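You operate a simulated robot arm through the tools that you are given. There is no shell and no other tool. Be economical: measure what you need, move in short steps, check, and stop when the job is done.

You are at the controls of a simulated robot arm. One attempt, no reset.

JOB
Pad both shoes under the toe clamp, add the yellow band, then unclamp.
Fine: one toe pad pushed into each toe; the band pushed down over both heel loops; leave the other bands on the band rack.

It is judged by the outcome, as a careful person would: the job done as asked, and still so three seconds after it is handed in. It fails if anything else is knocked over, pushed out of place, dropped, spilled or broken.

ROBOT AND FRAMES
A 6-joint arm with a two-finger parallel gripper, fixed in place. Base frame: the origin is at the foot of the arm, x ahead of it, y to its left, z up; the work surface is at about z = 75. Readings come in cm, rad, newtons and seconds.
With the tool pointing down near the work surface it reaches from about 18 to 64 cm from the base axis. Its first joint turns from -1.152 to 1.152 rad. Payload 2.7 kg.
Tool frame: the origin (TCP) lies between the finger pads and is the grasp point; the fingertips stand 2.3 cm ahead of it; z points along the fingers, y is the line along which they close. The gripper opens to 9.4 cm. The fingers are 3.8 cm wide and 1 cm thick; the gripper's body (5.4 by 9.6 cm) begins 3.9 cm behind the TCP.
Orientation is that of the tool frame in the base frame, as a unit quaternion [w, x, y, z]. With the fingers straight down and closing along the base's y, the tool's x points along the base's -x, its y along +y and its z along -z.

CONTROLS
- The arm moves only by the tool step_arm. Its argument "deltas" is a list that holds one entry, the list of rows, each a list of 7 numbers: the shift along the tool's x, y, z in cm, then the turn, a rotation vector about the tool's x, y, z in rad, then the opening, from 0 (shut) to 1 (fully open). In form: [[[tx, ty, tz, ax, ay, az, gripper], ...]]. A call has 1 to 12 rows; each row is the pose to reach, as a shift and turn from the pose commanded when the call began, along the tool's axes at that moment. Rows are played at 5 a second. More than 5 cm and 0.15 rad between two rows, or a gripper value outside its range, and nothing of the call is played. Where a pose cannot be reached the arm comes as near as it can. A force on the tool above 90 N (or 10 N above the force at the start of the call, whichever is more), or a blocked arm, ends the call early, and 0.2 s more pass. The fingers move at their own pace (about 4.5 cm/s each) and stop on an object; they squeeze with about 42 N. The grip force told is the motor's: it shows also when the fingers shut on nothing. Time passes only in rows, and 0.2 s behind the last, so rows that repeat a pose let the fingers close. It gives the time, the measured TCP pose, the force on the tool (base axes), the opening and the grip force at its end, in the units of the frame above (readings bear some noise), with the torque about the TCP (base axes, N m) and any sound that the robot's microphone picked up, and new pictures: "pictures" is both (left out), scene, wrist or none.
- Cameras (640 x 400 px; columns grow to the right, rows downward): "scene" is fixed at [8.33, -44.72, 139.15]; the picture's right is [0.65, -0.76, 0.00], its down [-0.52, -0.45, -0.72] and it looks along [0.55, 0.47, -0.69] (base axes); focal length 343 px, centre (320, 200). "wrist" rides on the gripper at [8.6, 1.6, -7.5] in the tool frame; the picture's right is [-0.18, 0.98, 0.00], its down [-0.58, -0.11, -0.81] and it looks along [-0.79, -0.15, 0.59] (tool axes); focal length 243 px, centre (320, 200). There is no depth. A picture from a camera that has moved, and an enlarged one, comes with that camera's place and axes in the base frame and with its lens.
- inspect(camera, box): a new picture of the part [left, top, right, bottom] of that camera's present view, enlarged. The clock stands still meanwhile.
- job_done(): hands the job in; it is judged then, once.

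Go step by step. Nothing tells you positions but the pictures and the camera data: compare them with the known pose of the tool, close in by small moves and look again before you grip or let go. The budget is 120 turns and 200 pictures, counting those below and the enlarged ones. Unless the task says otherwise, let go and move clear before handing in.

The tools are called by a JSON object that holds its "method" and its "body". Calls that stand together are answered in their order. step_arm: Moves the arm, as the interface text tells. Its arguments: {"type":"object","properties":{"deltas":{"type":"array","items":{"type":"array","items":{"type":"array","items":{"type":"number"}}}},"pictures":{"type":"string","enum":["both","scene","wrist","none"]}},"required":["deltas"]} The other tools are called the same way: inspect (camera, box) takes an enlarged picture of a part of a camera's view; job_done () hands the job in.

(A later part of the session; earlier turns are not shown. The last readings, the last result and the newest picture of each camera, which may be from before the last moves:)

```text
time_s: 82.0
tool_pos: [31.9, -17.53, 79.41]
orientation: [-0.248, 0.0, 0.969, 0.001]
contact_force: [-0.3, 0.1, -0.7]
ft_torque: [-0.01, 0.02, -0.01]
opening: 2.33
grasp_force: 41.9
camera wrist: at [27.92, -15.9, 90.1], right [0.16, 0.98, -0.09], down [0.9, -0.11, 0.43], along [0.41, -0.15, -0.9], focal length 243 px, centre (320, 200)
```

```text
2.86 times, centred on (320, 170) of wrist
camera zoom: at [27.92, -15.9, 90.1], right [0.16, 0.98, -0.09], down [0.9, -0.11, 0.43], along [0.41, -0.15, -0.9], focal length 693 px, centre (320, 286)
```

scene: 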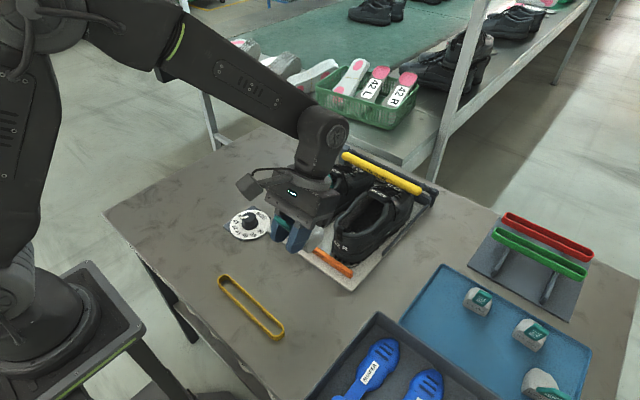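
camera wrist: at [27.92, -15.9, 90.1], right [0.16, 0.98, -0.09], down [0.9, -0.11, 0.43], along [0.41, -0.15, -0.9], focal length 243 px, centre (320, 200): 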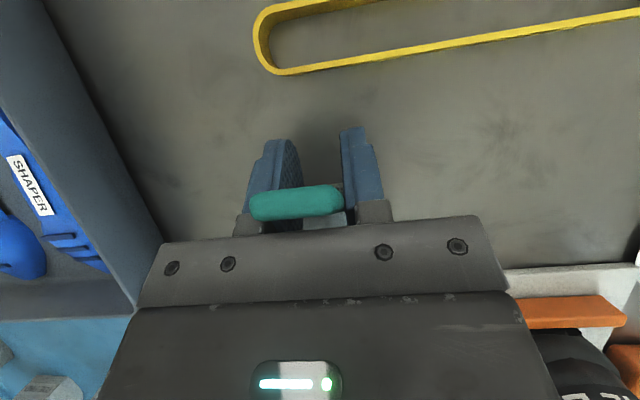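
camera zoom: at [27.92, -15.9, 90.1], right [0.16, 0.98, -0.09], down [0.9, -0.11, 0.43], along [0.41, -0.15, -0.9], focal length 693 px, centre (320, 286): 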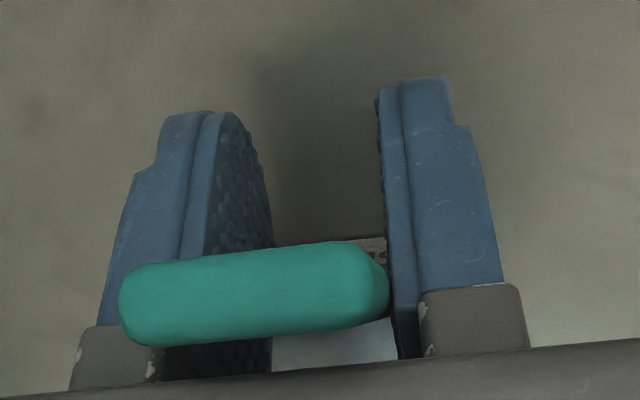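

{"method": "step_arm", "body": {"deltas": [[[0, 0, 0, 0, 0, 0, 0.35], [0, 0, 0, 0, 0, 0, 0.5], [0, 0, 0, 0, 0, 0, 0.5]]], "pictures": "wrist"}}

{"method": "inspect", "body": {"camera": "scene", "box": [250, 250, 330, 310]}}

{"method": "inspect", "body": {"camera": "wrist", "box": [220, 100, 420, 240]}}

```text
time_s: 82.8
tool_pos: [31.97, -17.66, 79.4]
orientation: [-0.247, 0.0, 0.969, 0.0]
contact_force: [-0.4, 0.0, 0.3]
ft_torque: [-0.04, -0.03, 0.02]
opening: 4.72
grasp_force: 0.0
camera wrist: at [27.96, -15.92, 90.15], right [0.16, 0.98, -0.09], down [0.9, -0.11, 0.43], along [0.41, -0.15, -0.9], focal length 243 px, centre (320, 200)
```

wrist: 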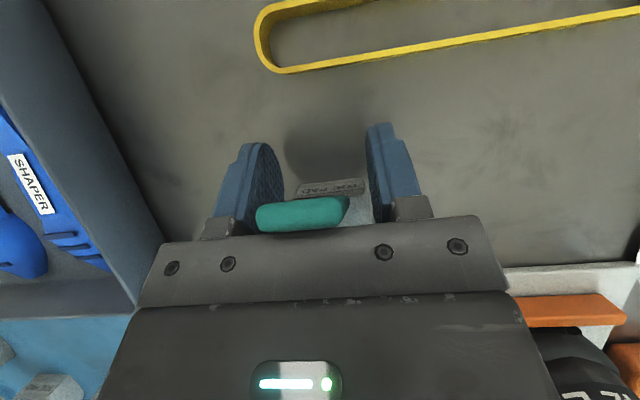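

```text
6.67 times, centred on (290, 280) of scene
camera zoom: at [8.33, -44.72, 139.15], right [0.65, -0.76, 0.0], down [-0.52, -0.45, -0.72], along [0.55, 0.47, -0.69], focal length 2287 px, centre (520, -333)
```

zoom: 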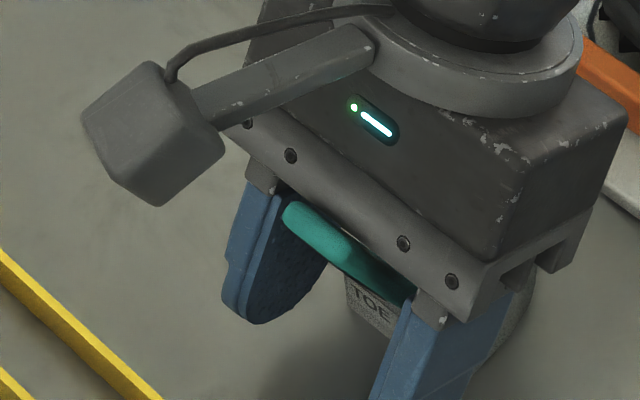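

```text
2.86 times, centred on (320, 170) of wrist
camera zoom: at [27.96, -15.92, 90.15], right [0.16, 0.98, -0.09], down [0.9, -0.11, 0.43], along [0.41, -0.15, -0.9], focal length 693 px, centre (320, 286)
```

zoom: 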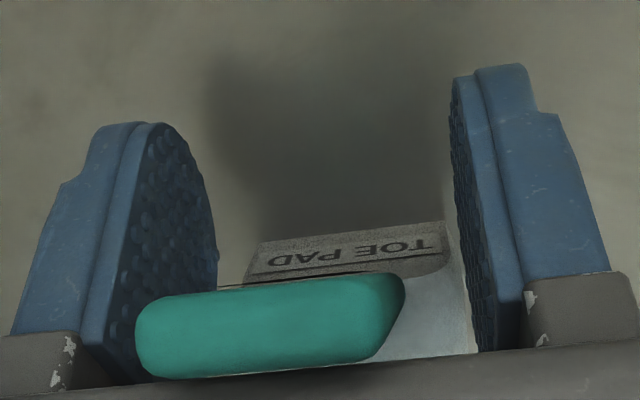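

{"method": "step_arm", "body": {"deltas": [[[0.5, 0, -0.9, 0, 0, 0, 0.6], [2, 0, -3.6, 0, 0, 0, 0.6], [4, 0, -7.2, 0, 0, 0, 0.6], [4.5, 0, -8, 0, -0.14, 0, 0.6], [4.5, 0, -8, 0, -0.28, 0, 0.6], [4.5, 0, -8, 0, -0.42, 0, 0.6], [4.5, 0, -8, 0, -0.5, 0, 0.6], [4.5, 0, -8, 0, -0.5, 0, 0.6]]], "pictures": "wrist"}}

{"method": "inspect", "body": {"camera": "scene", "box": [220, 220, 340, 320]}}

{"method": "inspect", "body": {"camera": "wrist", "box": [200, 20, 440, 220]}}

```text
time_s: 84.6
tool_pos: [32.01, -17.68, 88.68]
orientation: [0.001, -0.001, 1.0, 0.0]
contact_force: [0.3, 0.0, 0.3]
ft_torque: [-0.01, 0.0, -0.01]
opening: 5.63
grasp_force: 0.0
camera wrist: at [23.23, -15.98, 96.12], right [0.18, 0.98, 0.0], down [0.58, -0.11, 0.81], along [0.79, -0.15, -0.59], focal length 243 px, centre (320, 200)
```

wrist: 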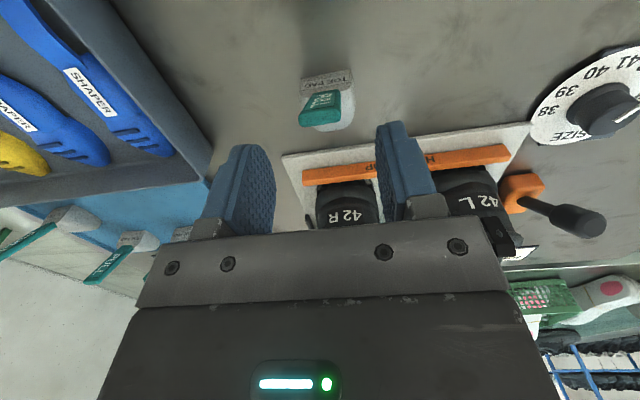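

```text
4.00 times, centred on (280, 270) of scene
camera zoom: at [8.33, -44.72, 139.15], right [0.65, -0.76, 0.0], down [-0.52, -0.45, -0.72], along [0.55, 0.47, -0.69], focal length 1372 px, centre (480, -80)
```

zoom: 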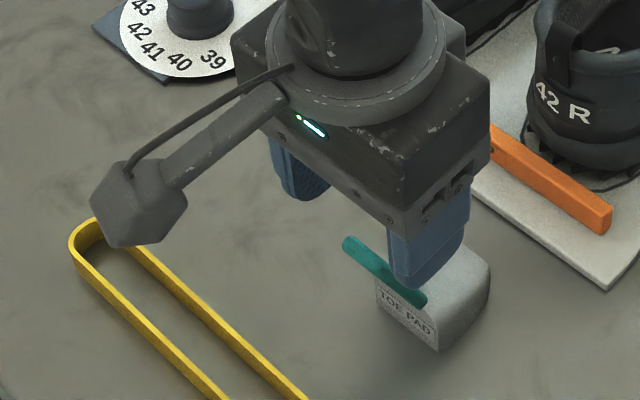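

```text
2.00 times, centred on (320, 120) of wrist
camera zoom: at [23.23, -15.98, 96.12], right [0.18, 0.98, 0.0], down [0.58, -0.11, 0.81], along [0.79, -0.15, -0.59], focal length 485 px, centre (320, 360)
```

zoom: 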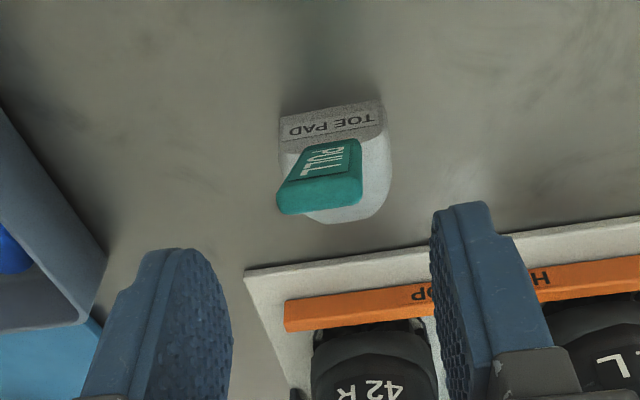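

{"method": "step_arm", "body": {"deltas": [[[0.6, 0.05, 0.3, 0, -0.12, 0, 0.6], [1.2, 0.05, 0.7, 0, -0.24, 0, 0.6], [1.7, 0.05, 1.1, 0, -0.35, 0, 0.6], [1, 0.05, 3, 0, -0.35, 0, 0.6], [0.3, 0.05, 5, 0, -0.35, 0, 0.6], [-0.35, 0.05, 6.7, 0, -0.35, 0, 0.6], [-0.35, 0.05, 6.7, 0, -0.35, 0, 0.6]]], "pictures": "wrist"}}

{"method": "inspect", "body": {"camera": "wrist", "box": [200, 20, 440, 240]}}

```text
time_s: 86.2
tool_pos: [32.33, -17.88, 81.95]
orientation: [0.175, -0.001, 0.985, 0.001]
contact_force: [-0.5, 0.1, -0.1]
ft_torque: [0.03, -0.03, 0.0]
opening: 5.62
grasp_force: 0.1
camera wrist: at [21.64, -16.12, 85.96], right [0.17, 0.98, 0.06], down [0.27, -0.11, 0.96], along [0.95, -0.15, -0.28], focal length 243 px, centre (320, 200)
```

wrist: 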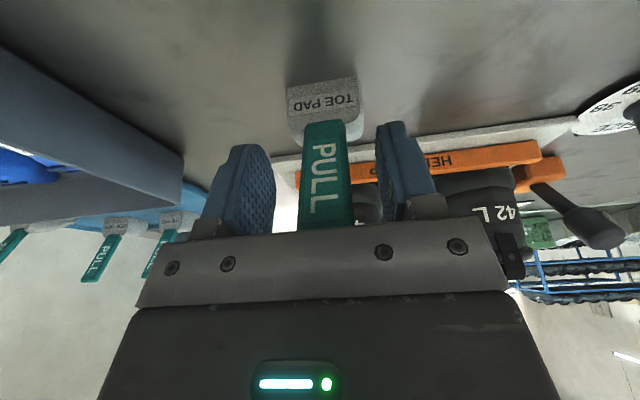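

```text
1.82 times, centred on (320, 130) of wrist
camera zoom: at [21.64, -16.12, 85.96], right [0.17, 0.98, 0.06], down [0.27, -0.11, 0.96], along [0.95, -0.15, -0.28], focal length 441 px, centre (320, 327)
```

zoom: 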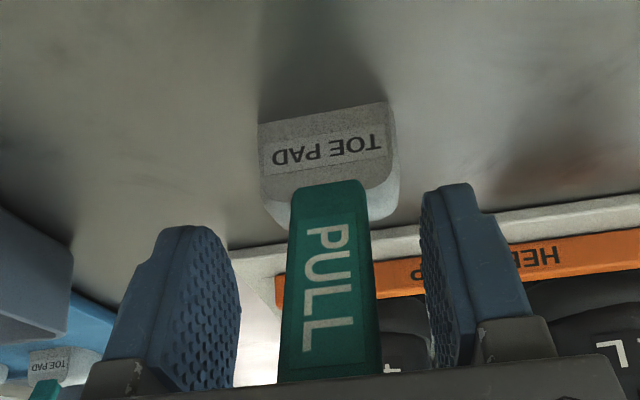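

{"method": "step_arm", "body": {"deltas": [[[0, 0, 0, 0, 0, 0, 0.1], [0, 0, 0, 0, 0, 0, 0.1], [0, 0, 0, 0, 0, 0, 0.1], [-0.4, 0, -1, 0, 0, 0, 0.1], [-1.9, 0, -5.2, 0, 0, 0, 0.1], [-3.5, 0, -9.6, 0, 0, 0, 0.1], [-5.1, 0, -14, 0, 0, 0, 0.1], [-9.3, 0.1, -13.6, 0, 0, 0, 0.1], [-13.5, 0.2, -12.1, 0, 0, 0, 0.1], [-17.7, 0.3, -10.6, 0, 0, 0, 0.1], [-21.5, 0.35, -9.3, 0, 0, 0, 0.1], [-22.9, 0.35, -8.7, 0, 0, 0, 0.1]]], "pictures": "wrist"}}

{"method": "inspect", "body": {"camera": "wrist", "box": [200, 0, 440, 200]}}

```text
time_s: 88.8
tool_pos: [50.98, -17.19, 98.0]
orientation: [0.175, 0.0, 0.985, 0.0]
contact_force: [-0.2, 0.0, -0.6]
ft_torque: [0.01, 0.02, -0.02]
opening: 2.3
grasp_force: 41.9
camera wrist: at [40.22, -15.45, 102.02], right [0.17, 0.98, 0.06], down [0.27, -0.11, 0.96], along [0.95, -0.15, -0.28], focal length 243 px, centre (320, 200)
```

wrist: 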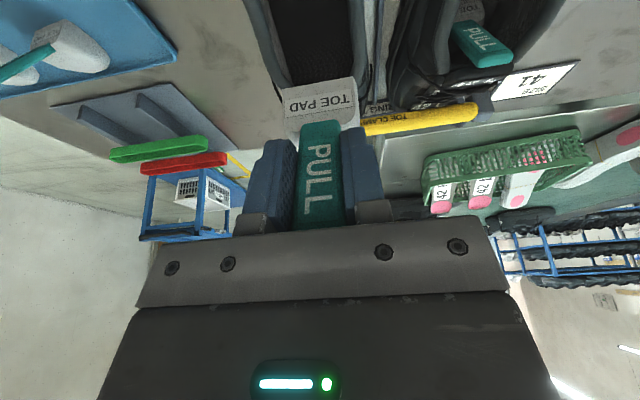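

```text
2.00 times, centred on (320, 100) of wrist
camera zoom: at [40.22, -15.45, 102.02], right [0.17, 0.98, 0.06], down [0.27, -0.11, 0.96], along [0.95, -0.15, -0.28], focal length 485 px, centre (320, 400)
```

zoom: 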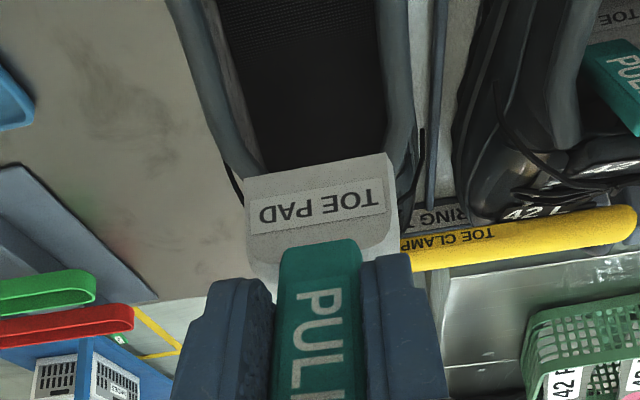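

{"method": "step_arm", "body": {"deltas": [[[1.2, -0.35, 2, 0, 0, 0, 0.1], [2.2, -0.35, 4.7, 0, 0, 0, 0.1], [3.2, -0.35, 7.4, 0, 0, 0, 0.1], [3.6, -0.35, 8.2, 0, 0, 0, 0.1], [3.6, -0.35, 8.2, 0, 0, 0, 0.1]]], "pictures": "wrist"}}

{"method": "inspect", "body": {"camera": "wrist", "box": [200, 0, 440, 200]}}

{"method": "inspect", "body": {"camera": "scene", "box": [280, 110, 440, 270]}}

```text
time_s: 90.0
tool_pos: [50.12, -17.44, 88.86]
orientation: [0.175, -0.001, 0.985, 0.0]
contact_force: [-0.3, 0.1, -1.2]
ft_torque: [-0.01, 0.01, -0.02]
opening: 2.33
grasp_force: 42.2
camera wrist: at [39.4, -15.76, 92.91], right [0.17, 0.98, 0.06], down [0.27, -0.11, 0.96], along [0.95, -0.15, -0.28], focal length 243 px, centre (320, 200)
```

wrist: 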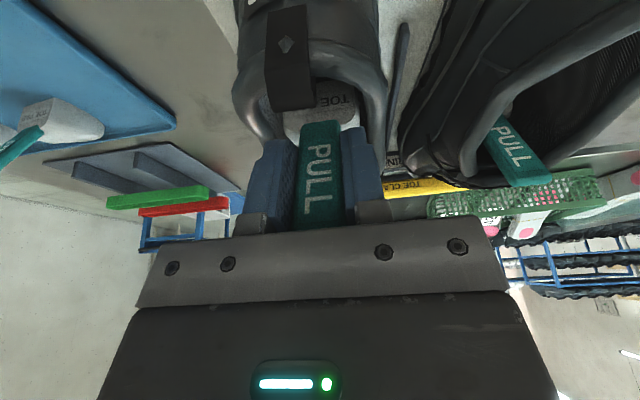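

```text
2.00 times, centred on (320, 100) of wrist
camera zoom: at [39.4, -15.76, 92.91], right [0.17, 0.98, 0.06], down [0.27, -0.11, 0.96], along [0.95, -0.15, -0.28], focal length 485 px, centre (320, 400)
```

zoom: 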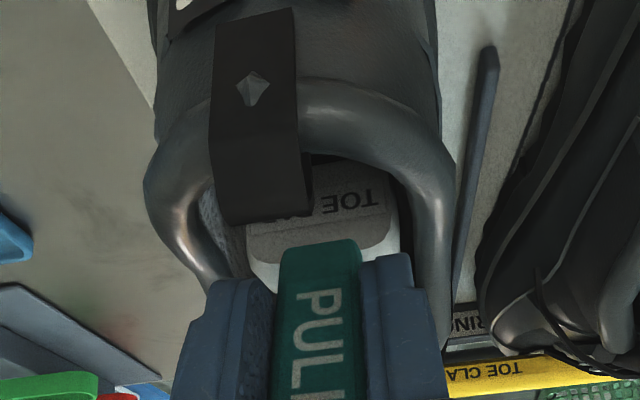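

```text
2.50 times, centred on (360, 190) of scene
camera zoom: at [8.33, -44.72, 139.15], right [0.65, -0.76, 0.0], down [-0.52, -0.45, -0.72], along [0.55, 0.47, -0.69], focal length 858 px, centre (220, 225)
```

zoom: 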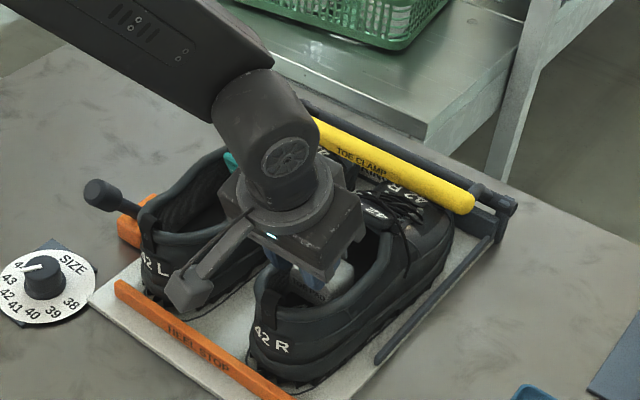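

{"method": "step_arm", "body": {"deltas": [[[0.3, -0.25, 0.9, 0, 0, 0, 0.1], [0.65, -0.25, 1.9, 0, 0, 0, 0.1], [1, -0.25, 2.8, 0, 0, 0, 0.1], [1.1, -0.25, 3.1, 0, 0, 0, 0.1]]], "pictures": "wrist"}}

```text
time_s: 91.0
tool_pos: [50.18, -17.92, 85.77]
orientation: [0.174, 0.0, 0.985, 0.0]
contact_force: [0.1, -0.4, 0.4]
ft_torque: [0.04, -0.01, 0.0]
opening: 2.33
grasp_force: 42.3
camera wrist: at [39.54, -16.1, 89.84], right [0.17, 0.98, 0.06], down [0.27, -0.11, 0.96], along [0.95, -0.15, -0.28], focal length 243 px, centre (320, 200)
```

wrist: 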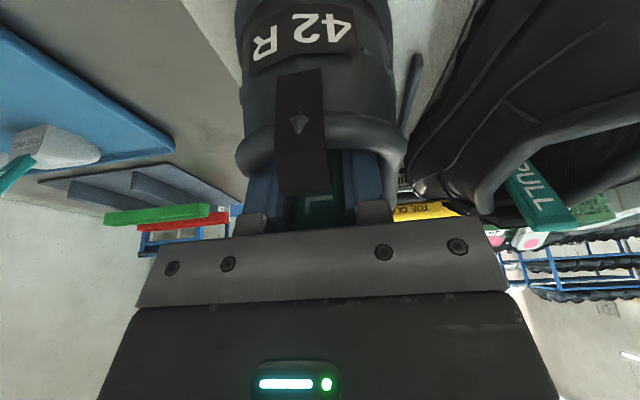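

{"method": "step_arm", "body": {"deltas": [[[-0.9, 0.05, 0.33, 0, 0, 0, 0.1], [-1.8, 0.1, 0.65, 0, 0, 0, 0.1], [-2.7, 0.15, 0.98, 0, 0, 0, 0.1], [-3.6, 0.2, 1.3, 0, 0, 0, 0.1], [-3.5, 0.2, 1.5, 0, 0, 0, 0.1]]], "pictures": "wrist"}}

{"method": "inspect", "body": {"camera": "wrist", "box": [200, 0, 440, 240]}}

{"method": "inspect", "body": {"camera": "scene", "box": [280, 110, 440, 270]}}

```text
time_s: 92.2
tool_pos: [54.04, -17.68, 85.51]
orientation: [0.175, 0.0, 0.985, 0.0]
contact_force: [0.8, -0.5, -0.4]
ft_torque: [-0.01, -0.01, 0.02]
opening: 2.32
grasp_force: 42.5
camera wrist: at [43.36, -15.99, 89.54], right [0.17, 0.98, 0.06], down [0.27, -0.11, 0.96], along [0.95, -0.15, -0.28], focal length 243 px, centre (320, 200)
```

wrist: 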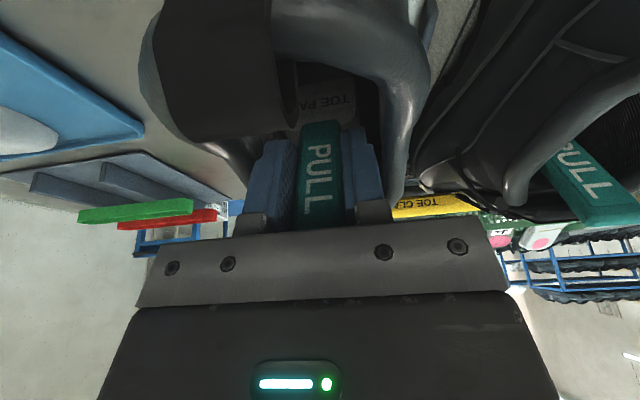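

```text
1.67 times, centred on (320, 120) of wrist
camera zoom: at [43.36, -15.99, 89.54], right [0.17, 0.98, 0.06], down [0.27, -0.11, 0.96], along [0.95, -0.15, -0.28], focal length 404 px, centre (320, 333)
```

zoom: 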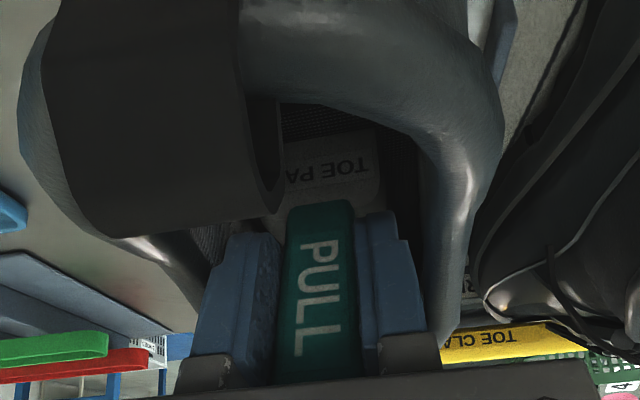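

```text
2.50 times, centred on (360, 190) of scene
camera zoom: at [8.33, -44.72, 139.15], right [0.65, -0.76, 0.0], down [-0.52, -0.45, -0.72], along [0.55, 0.47, -0.69], focal length 858 px, centre (220, 225)
```

zoom: 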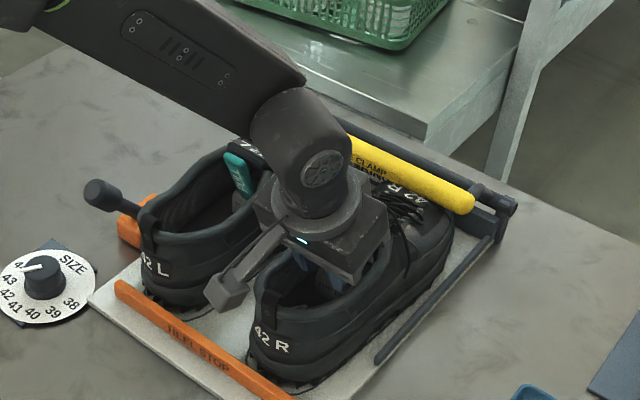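

{"method": "step_arm", "body": {"deltas": [[[0, 0, 0, 0, 0, 0, 0.35], [0, 0, 0, 0, 0, 0, 0.35], [0.5, 0, -0.4, 0, 0.05, 0, 0.35], [0.9, 0, -0.7, 0, 0.1, 0, 0.35], [0.9, 0, -0.7, 0, 0.1, 0, 0.35], [0.9, 0, -0.7, 0, 0.1, 0, 0.1], [0.9, 0, -0.7, 0, 0.1, 0, 0.1], [0.9, 0, -0.7, 0, 0.1, 0, 0.1]]], "pictures": "wrist"}}

{"method": "inspect", "body": {"camera": "wrist", "box": [200, 0, 440, 240]}}

```text
time_s: 94.0
tool_pos: [52.88, -17.65, 85.96]
orientation: [0.125, -0.001, 0.992, 0.0]
contact_force: [-0.5, 0.1, 0.9]
ft_torque: [0.0, 0.06, 0.03]
opening: 2.32
grasp_force: 41.9
camera wrist: at [42.65, -15.97, 90.99], right [0.18, 0.98, 0.05], down [0.36, -0.11, 0.93], along [0.91, -0.15, -0.38], focal length 243 px, centre (320, 200)
```

wrist: 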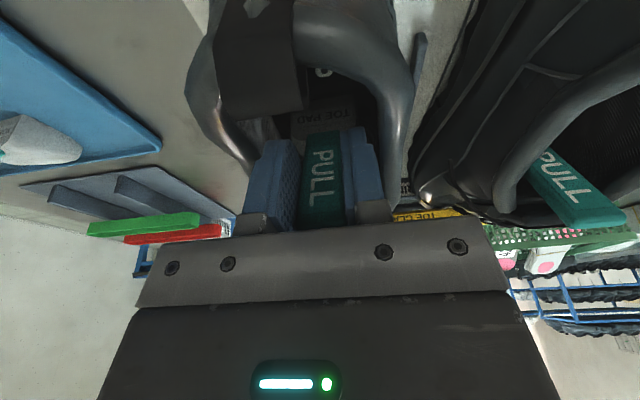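

```text
1.67 times, centred on (320, 120) of wrist
camera zoom: at [42.65, -15.97, 90.99], right [0.18, 0.98, 0.05], down [0.36, -0.11, 0.93], along [0.91, -0.15, -0.38], focal length 404 px, centre (320, 333)
```

zoom: 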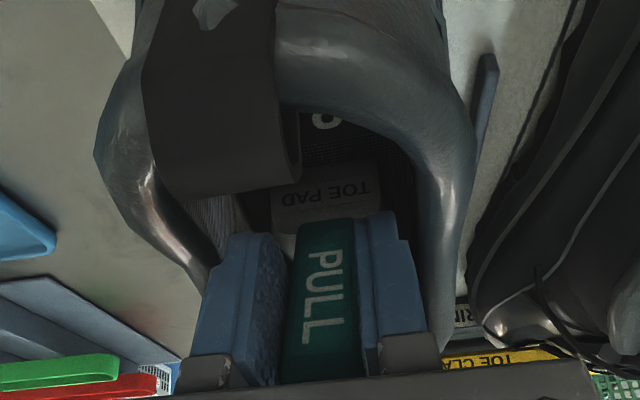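

{"method": "step_arm", "body": {"deltas": [[[-0.08, 0, -0.3, 0, 0, 0, 0.1], [-0.95, 0, -0.08, 0, 0, 0, 0.1], [-1.8, 0, 0.14, 0, 0, 0, 0.1], [-2.5, 0, 0.32, 0, 0, 0, 0.1], [-3.1, 0, 0.48, 0, 0, 0, 0.1]]], "pictures": "none"}}

{"method": "inspect", "body": {"camera": "scene", "box": [280, 110, 440, 270]}}

```text
time_s: 95.2
tool_pos: [56.09, -17.71, 86.16]
orientation: [0.125, 0.0, 0.992, -0.001]
contact_force: [-0.4, 0.0, -0.4]
ft_torque: [-0.03, 0.03, 0.02]
opening: 2.32
grasp_force: 41.9
```

```text
2.50 times, centred on (360, 190) of scene
camera zoom: at [8.33, -44.72, 139.15], right [0.65, -0.76, 0.0], down [-0.52, -0.45, -0.72], along [0.55, 0.47, -0.69], focal length 858 px, centre (220, 225)
```

zoom: 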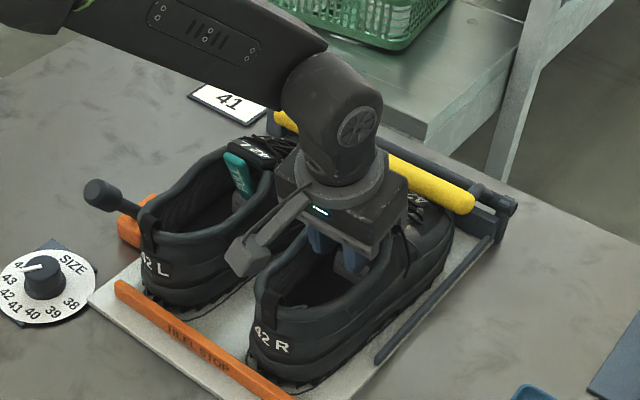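

No contact yet and the right shoe sits still. I advance gently to the toe.

{"method": "step_arm", "body": {"deltas": [[[-0.24, 0, 0.06, 0, 0, 0, 0.1], [-0.48, 0, 0.12, 0, 0, 0, 0.1], [-0.68, 0, 0.17, 0, 0, 0, 0.1]]], "pictures": "none"}}

{"method": "inspect", "body": {"camera": "scene", "box": [280, 110, 440, 270]}}

```text
time_s: 96.0
tool_pos: [56.7, -17.67, 86.28]
orientation: [0.124, 0.0, 0.992, 0.001]
contact_force: [-2.1, -0.5, 0.8]
ft_torque: [-0.01, 0.0, 0.03]
opening: 2.33
grasp_force: 42.0
```

```text
2.50 times, centred on (360, 190) of scene
camera zoom: at [8.33, -44.72, 139.15], right [0.65, -0.76, 0.0], down [-0.52, -0.45, -0.72], along [0.55, 0.47, -0.69], focal length 858 px, centre (220, 225)
```

zoom: 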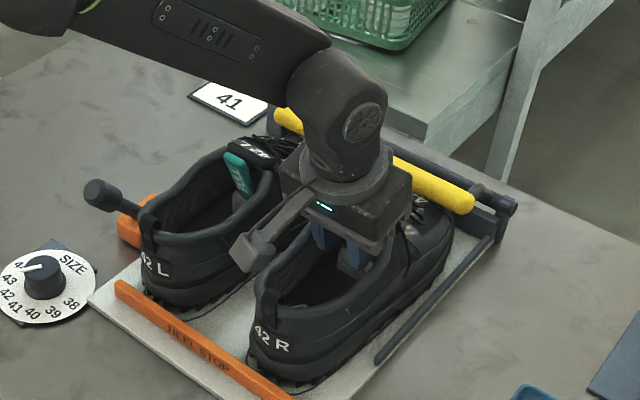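

{"method": "step_arm", "body": {"deltas": [[[-0.15, 0, 0.04, 0, 0, 0, 0.1], [-0.3, 0, 0.08, 0, 0, 0, 0.1], [-0.3, 0, 0.08, 0, 0, 0, 0.1]]], "pictures": "none"}}

{"method": "inspect", "body": {"camera": "scene", "box": [280, 110, 440, 270]}}

```text
time_s: 96.8
tool_pos: [57.06, -17.64, 86.13]
orientation: [0.124, 0.0, 0.992, -0.001]
contact_force: [-9.8, -0.9, 2.2]
ft_torque: [0.01, -0.18, 0.04]
opening: 2.33
grasp_force: 41.7
```

```text
2.50 times, centred on (360, 190) of scene
camera zoom: at [8.31, -44.72, 139.16], right [0.65, -0.76, 0.0], down [-0.52, -0.45, -0.73], along [0.55, 0.47, -0.69], focal length 858 px, centre (220, 225)
```

zoom: 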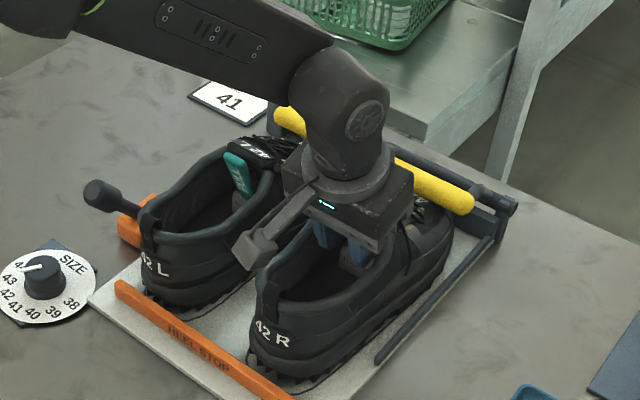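

{"method": "step_arm", "body": {"deltas": [[[0.15, 0, 0, 0, 0, 0, 0.1], [0.25, 0, 0.05, 0, 0, 0, 0.1], [0.25, 0, 0.05, 0, 0, 0, 0.34], [0.25, 0, 0.05, 0, 0, 0, 0.34], [0.25, 0, 0.05, 0, 0, 0, 0.34]]], "pictures": "wrist"}}

{"method": "inspect", "body": {"camera": "wrist", "box": [200, 0, 440, 240]}}

{"method": "inspect", "body": {"camera": "scene", "box": [280, 110, 440, 270]}}

```text
time_s: 98.0
tool_pos: [56.84, -17.52, 86.0]
orientation: [0.126, 0.0, 0.992, 0.0]
contact_force: [-1.2, 1.2, 0.1]
ft_torque: [-0.01, -0.03, 0.02]
opening: 3.2
grasp_force: 0.1
camera wrist: at [46.61, -15.82, 91.19], right [0.18, 0.98, 0.05], down [0.36, -0.11, 0.93], along [0.91, -0.15, -0.38], focal length 243 px, centre (320, 200)
```

wrist: 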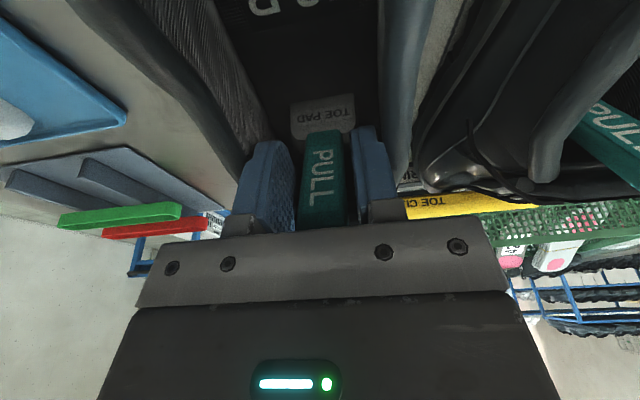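

```text
1.67 times, centred on (320, 120) of wrist
camera zoom: at [46.61, -15.82, 91.19], right [0.18, 0.98, 0.05], down [0.36, -0.11, 0.93], along [0.91, -0.15, -0.38], focal length 404 px, centre (320, 333)
```

zoom: 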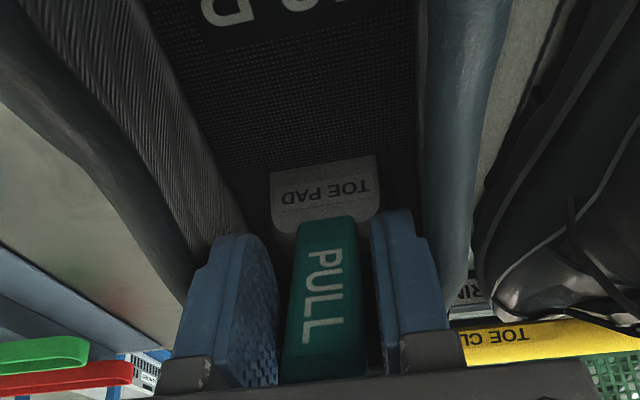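

```text
2.50 times, centred on (360, 190) of scene
camera zoom: at [8.33, -44.72, 139.15], right [0.65, -0.76, 0.0], down [-0.52, -0.45, -0.72], along [0.55, 0.47, -0.69], focal length 858 px, centre (220, 225)
```

zoom: 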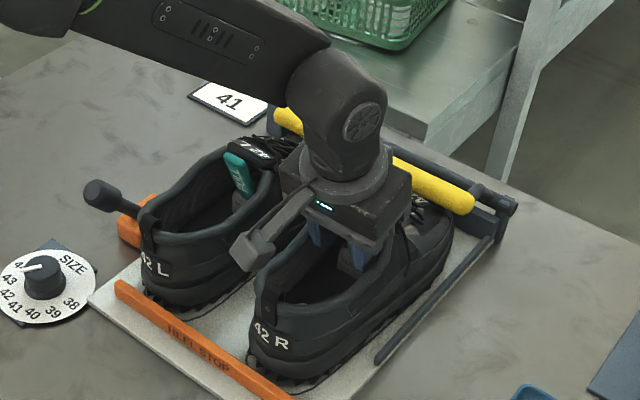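

{"method": "step_arm", "body": {"deltas": [[[0.2, 0, -0.5, 0, 0, 0, 0.34], [0, 0, -1.5, 0, 0, 0, 0.34], [-0.5, 0, -3.5, 0, 0, 0, 0.34], [-1.4, 0, -7, 0, 0, 0, 0.34], [-2.4, 0, -11, 0, 0, 0, 0.34], [-3.2, 0, -14, 0, 0, 0, 0.34]]], "pictures": "scene"}}

{"method": "inspect", "body": {"camera": "scene", "box": [270, 130, 430, 270]}}

{"method": "inspect", "body": {"camera": "wrist", "box": [200, 0, 540, 200]}}

```text
time_s: 99.4
tool_pos: [56.56, -17.77, 100.49]
orientation: [0.125, -0.001, 0.992, 0.001]
contact_force: [-0.3, 0.2, 1.1]
ft_torque: [0.02, 0.01, -0.02]
opening: 3.19
grasp_force: 0.0
```

scene: 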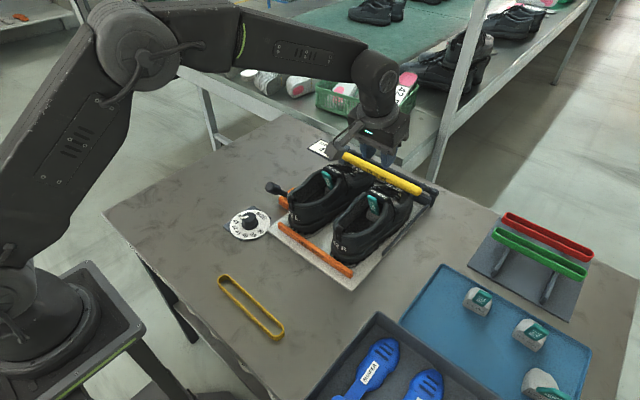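

```text
2.86 times, centred on (350, 200) of scene
camera zoom: at [8.33, -44.72, 139.15], right [0.65, -0.76, 0.0], down [-0.52, -0.45, -0.72], along [0.55, 0.47, -0.69], focal length 980 px, centre (234, 200)
```

zoom: 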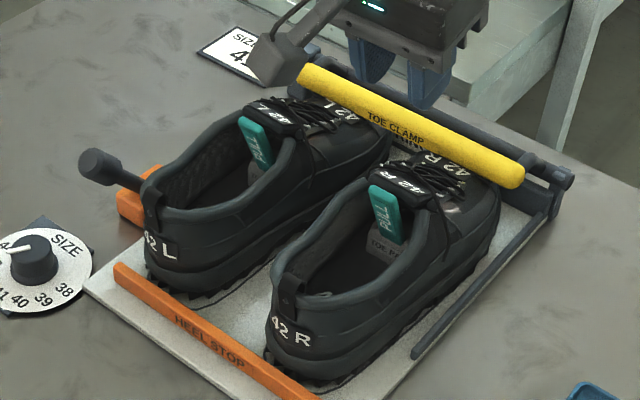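

```text
1.88 times, centred on (370, 100) of wrist
camera zoom: at [46.24, -16.04, 105.51], right [0.18, 0.98, 0.05], down [0.36, -0.11, 0.93], along [0.91, -0.15, -0.38], focal length 457 px, centre (226, 388)
```

zoom: 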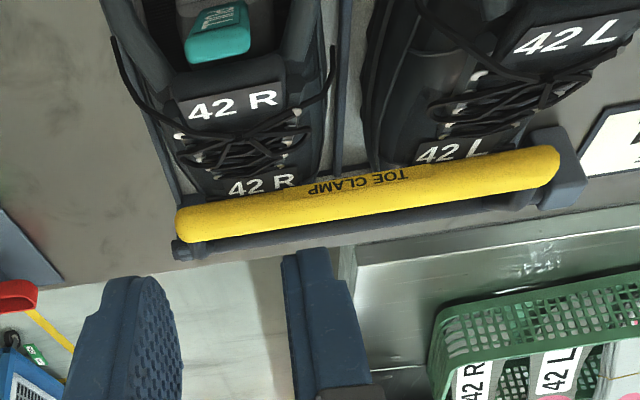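

Both pads are in with their tabs at the tongues. Now I'll view the heel loops from above before fetching the band.

{"method": "step_arm", "body": {"deltas": [[[3.5, 1.5, -1, 0, 0.12, 0, 0.6], [7, 3.5, -2, 0, 0.25, 0, 0.8], [10.5, 5.5, -2, 0, 0.25, 0, 1], [14, 6.8, -1, 0, 0.25, 0, 1], [14, 6.8, -1, 0, 0.25, 0, 1]]], "pictures": "wrist"}}

{"method": "inspect", "body": {"camera": "wrist", "box": [220, 0, 440, 160]}}

```text
time_s: 100.6
tool_pos: [42.53, -10.91, 98.16]
orientation: [0.0, 0.0, 1.0, 0.0]
contact_force: [0.1, 0.0, -0.6]
ft_torque: [-0.01, 0.0, 0.02]
opening: 9.41
grasp_force: 0.0
camera wrist: at [33.92, -9.22, 105.49], right [0.18, 0.98, 0.0], down [0.58, -0.11, 0.81], along [0.79, -0.15, -0.59], focal length 243 px, centre (320, 200)
```

wrist: 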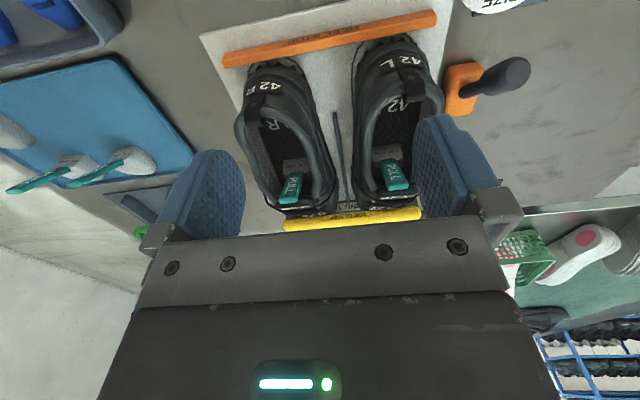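

```text
2.50 times, centred on (330, 80) of wrist
camera zoom: at [33.92, -9.22, 105.49], right [0.18, 0.98, 0.0], down [0.58, -0.11, 0.81], along [0.79, -0.15, -0.59], focal length 606 px, centre (295, 500)
```

zoom: 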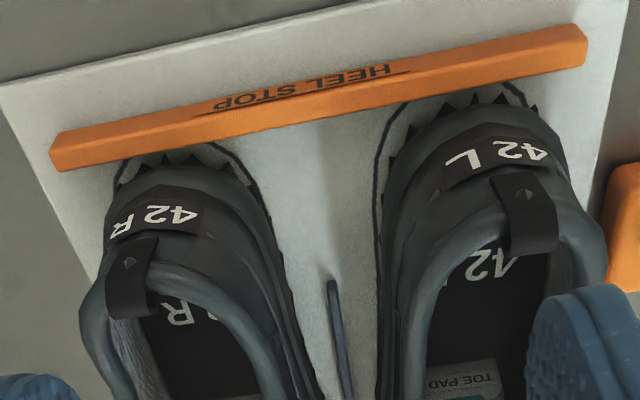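

{"method": "step_arm", "body": {"deltas": [[[1.4, 0, 0, 0, 0, 0.131, 0.7], [2.8, 0, 0, 0, 0, 0.262, 0.7], [4.2, 0.1, 0, 0, 0, 0.393, 0.7], [5.6, 0.1, 0, 0, 0, 0.524, 0.7], [7, 0.2, 0.5, 0, 0, 0.654, 0.7], [8.4, 0.2, 1, 0, 0, 0.785, 0.7], [9.8, 0.3, 2, 0, 0, 0.916, 0.7], [11.2, 0.3, 3, 0, 0, 1.047, 0.7], [12.6, 0.4, 4, 0, 0, 1.178, 0.7], [14, 0.4, 5, 0, 0, 1.309, 0.7], [15.4, 0.5, 6, 0, 0, 1.44, 0.7], [16.9, 0.5, 6, 0, 0, 1.5708, 0.7]]], "pictures": "wrist"}}

{"method": "inspect", "body": {"camera": "scene", "box": [200, 230, 320, 350]}}

{"method": "inspect", "body": {"camera": "wrist", "box": [180, 0, 460, 220]}}

```text
time_s: 103.2
tool_pos: [25.71, -10.42, 92.09]
orientation: [0.0, 0.708, 0.706, 0.001]
contact_force: [-0.5, 0.6, 0.1]
ft_torque: [0.01, -0.01, 0.0]
opening: 6.61
grasp_force: 0.2
camera wrist: at [27.29, -1.64, 99.39], right [0.98, -0.19, 0.0], down [-0.11, -0.58, 0.81], along [-0.15, -0.79, -0.59], focal length 243 px, centre (320, 200)
```

wrist: 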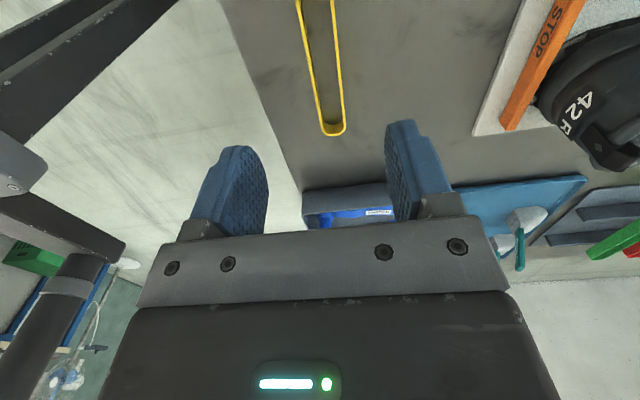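

```text
3.33 times, centred on (260, 290) of scene
camera zoom: at [8.33, -44.72, 139.15], right [0.65, -0.76, 0.0], down [-0.52, -0.45, -0.72], along [0.55, 0.47, -0.69], focal length 1144 px, centre (520, -100)
```

zoom: 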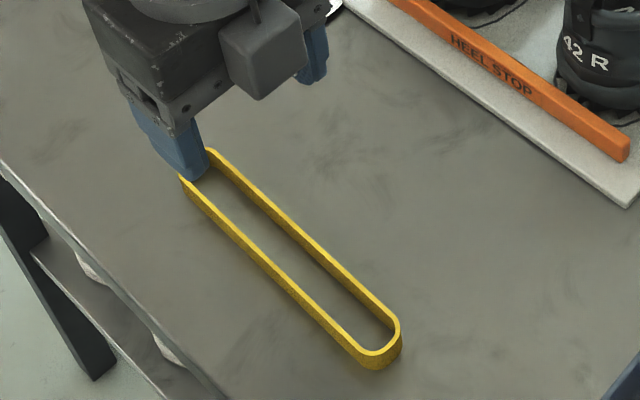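

```text
1.82 times, centred on (320, 110) of wrist
camera zoom: at [27.29, -1.64, 99.39], right [0.98, -0.19, 0.0], down [-0.11, -0.58, 0.81], along [-0.15, -0.79, -0.59], focal length 441 px, centre (320, 364)
```

zoom: 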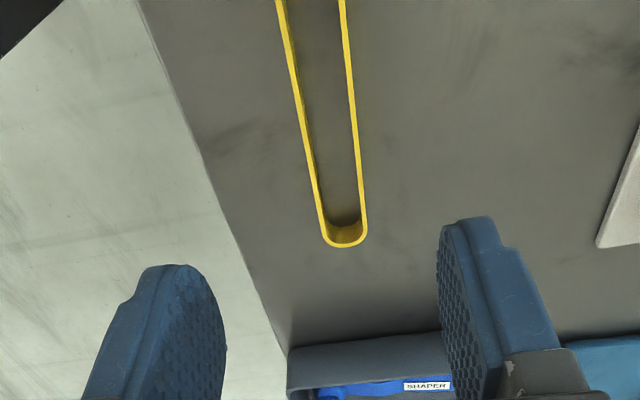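

{"method": "step_arm", "body": {"deltas": [[[0, 0.15, 4, 0, 0, 0, 0.6], [0, 0.15, 8, 0, 0, 0, 0.5], [0, 0.15, 11.5, 0, 0, 0, 0.5], [0, 0.15, 13.5, 0, 0, 0, 0.5], [0, 0.15, 14.3, 0, 0, 0, 0.5], [0, 0.15, 14.3, 0, 0, 0, 0.5]]], "pictures": "wrist"}}

{"method": "inspect", "body": {"camera": "wrist", "box": [180, 80, 460, 240]}}

{"method": "inspect", "body": {"camera": "scene", "box": [200, 250, 320, 350]}}

```text
time_s: 104.6
tool_pos: [26.02, -10.18, 77.73]
orientation: [0.001, 0.707, 0.707, 0.001]
contact_force: [0.1, 0.0, -0.2]
ft_torque: [0.03, -0.03, 0.0]
opening: 4.68
grasp_force: 0.1
camera wrist: at [27.47, -1.51, 85.08], right [0.98, -0.18, 0.0], down [-0.11, -0.58, 0.81], along [-0.15, -0.79, -0.59], focal length 243 px, centre (320, 200)
```

wrist: 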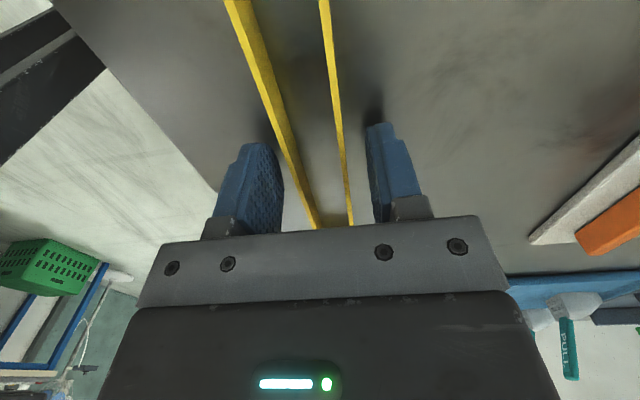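

```text
2.29 times, centred on (320, 160) of wrist
camera zoom: at [27.47, -1.51, 85.08], right [0.98, -0.18, 0.0], down [-0.11, -0.58, 0.81], along [-0.15, -0.79, -0.59], focal length 555 px, centre (320, 291)
```

zoom: 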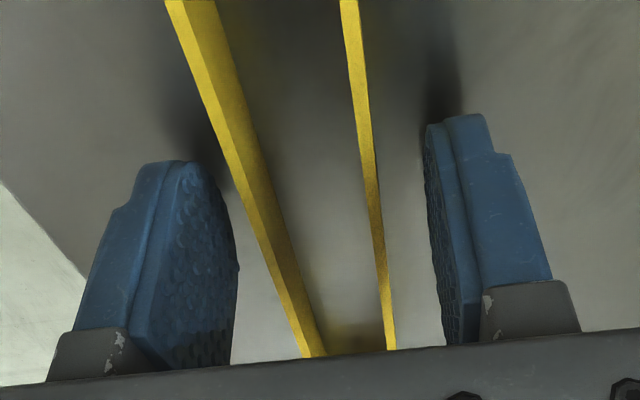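

```text
4.00 times, centred on (260, 300) of scene
camera zoom: at [8.33, -44.72, 139.15], right [0.65, -0.76, 0.0], down [-0.52, -0.45, -0.72], along [0.55, 0.47, -0.69], focal length 1372 px, centre (560, -200)
```

zoom: 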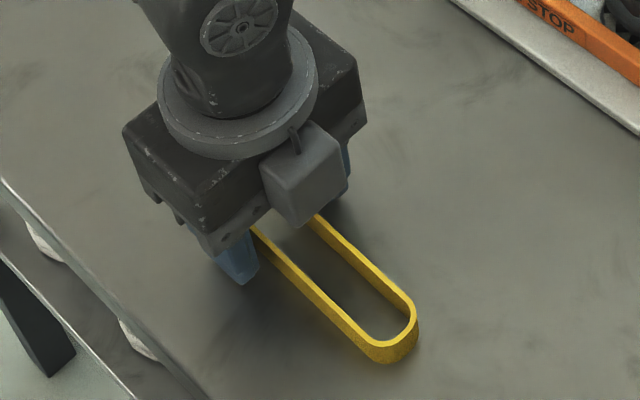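

{"method": "step_arm", "body": {"deltas": [[[-0.3, -0.1, 0.15, 0, 0, 0, 0.5], [-0.3, -0.1, 0.15, 0, 0, 0, 0.1], [-0.3, -0.1, 0.15, 0, 0, 0, 0.1], [-0.3, -0.1, 0.15, 0, 0, 0, 0.1], [-0.3, -0.1, 0.15, 0, 0, 0, 0.1]]], "pictures": "wrist"}}

{"method": "inspect", "body": {"camera": "wrist", "box": [180, 80, 460, 240]}}

```text
time_s: 105.8
tool_pos: [25.78, -10.71, 77.46]
orientation: [0.0, 0.707, 0.707, -0.001]
contact_force: [0.3, -0.1, -1.5]
ft_torque: [0.02, 0.02, 0.0]
opening: 2.73
grasp_force: 42.4
camera wrist: at [27.39, -1.82, 84.98], right [0.98, -0.18, 0.0], down [-0.11, -0.58, 0.81], along [-0.15, -0.79, -0.59], focal length 243 px, centre (320, 200)
```

wrist: 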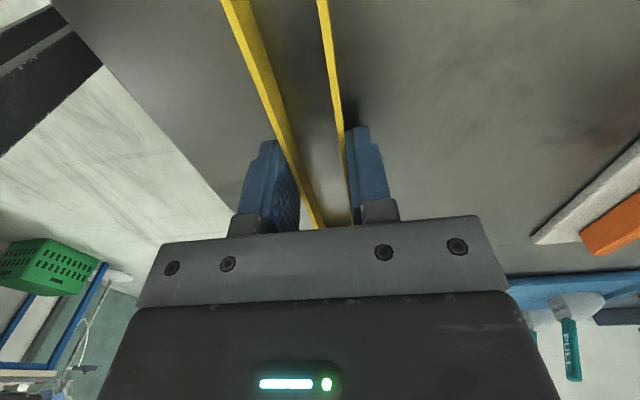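

```text
2.29 times, centred on (320, 160) of wrist
camera zoom: at [27.39, -1.82, 84.98], right [0.98, -0.18, 0.0], down [-0.11, -0.58, 0.81], along [-0.15, -0.79, -0.59], focal length 555 px, centre (320, 291)
```

zoom: 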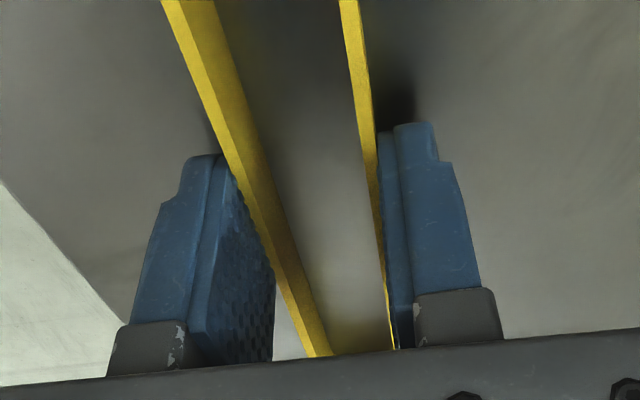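

{"method": "step_arm", "body": {"deltas": [[[0, 0, -1, 0, 0, 0, 0.1], [0, 0, -5, 0, 0, 0, 0.1], [0, 0, -9.5, 0, 0, 0, 0.1], [0, 0, -14, 0, 0, 0, 0.1], [0, 4, -16, 0, 0, 0, 0.1], [0, 8.5, -16, 0, 0, 0, 0.1], [0, 13, -16, 0, 0, 0, 0.1], [-0.1, 17, -16, 0, 0, 0, 0.1], [-0.1, 19.4, -15.5, 0, 0, 0, 0.1], [-0.1, 19.4, -15.5, 0, 0, 0, 0.1]]], "pictures": "both"}}

{"method": "inspect", "body": {"camera": "wrist", "box": [180, 0, 460, 240]}}

{"method": "inspect", "body": {"camera": "scene", "box": [260, 140, 420, 280]}}

```text
time_s: 108.0
tool_pos: [45.32, -10.92, 92.91]
orientation: [0.001, 0.707, 0.707, 0.0]
contact_force: [0.1, 0.1, 0.1]
ft_torque: [0.0, -0.02, 0.01]
opening: 2.72
grasp_force: 41.9
camera wrist: at [46.9, -2.15, 100.33], right [0.98, -0.18, 0.0], down [-0.11, -0.58, 0.81], along [-0.15, -0.79, -0.59], focal length 243 px, centre (320, 200)
```

scene: 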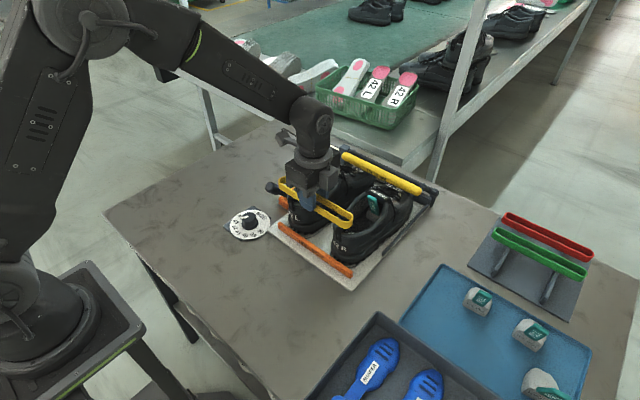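
wrist: 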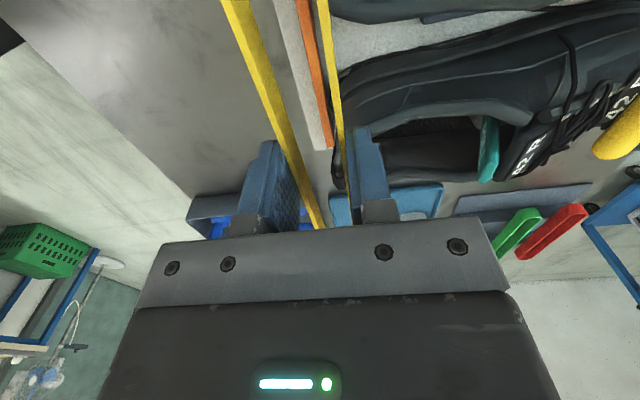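

```text
1.67 times, centred on (320, 120) of wrist
camera zoom: at [46.9, -2.15, 100.33], right [0.98, -0.18, 0.0], down [-0.11, -0.58, 0.81], along [-0.15, -0.79, -0.59], focal length 404 px, centre (320, 333)
```

zoom: 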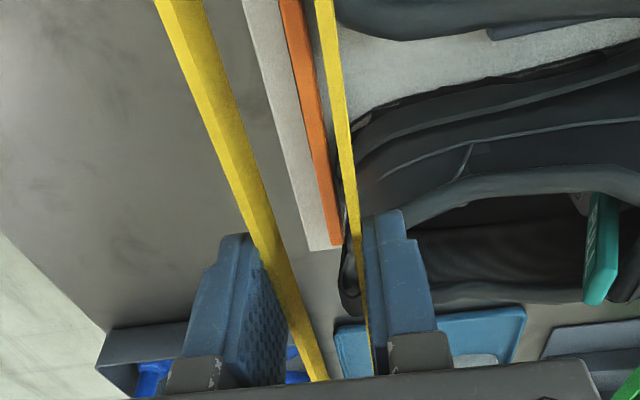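

```text
2.86 times, centred on (340, 210) of scene
camera zoom: at [8.34, -44.72, 139.15], right [0.65, -0.76, 0.0], down [-0.52, -0.45, -0.72], along [0.55, 0.47, -0.69], focal length 980 px, centre (263, 171)
```

zoom: 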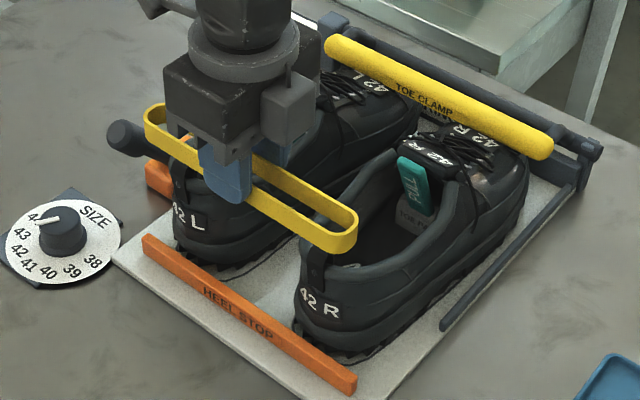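

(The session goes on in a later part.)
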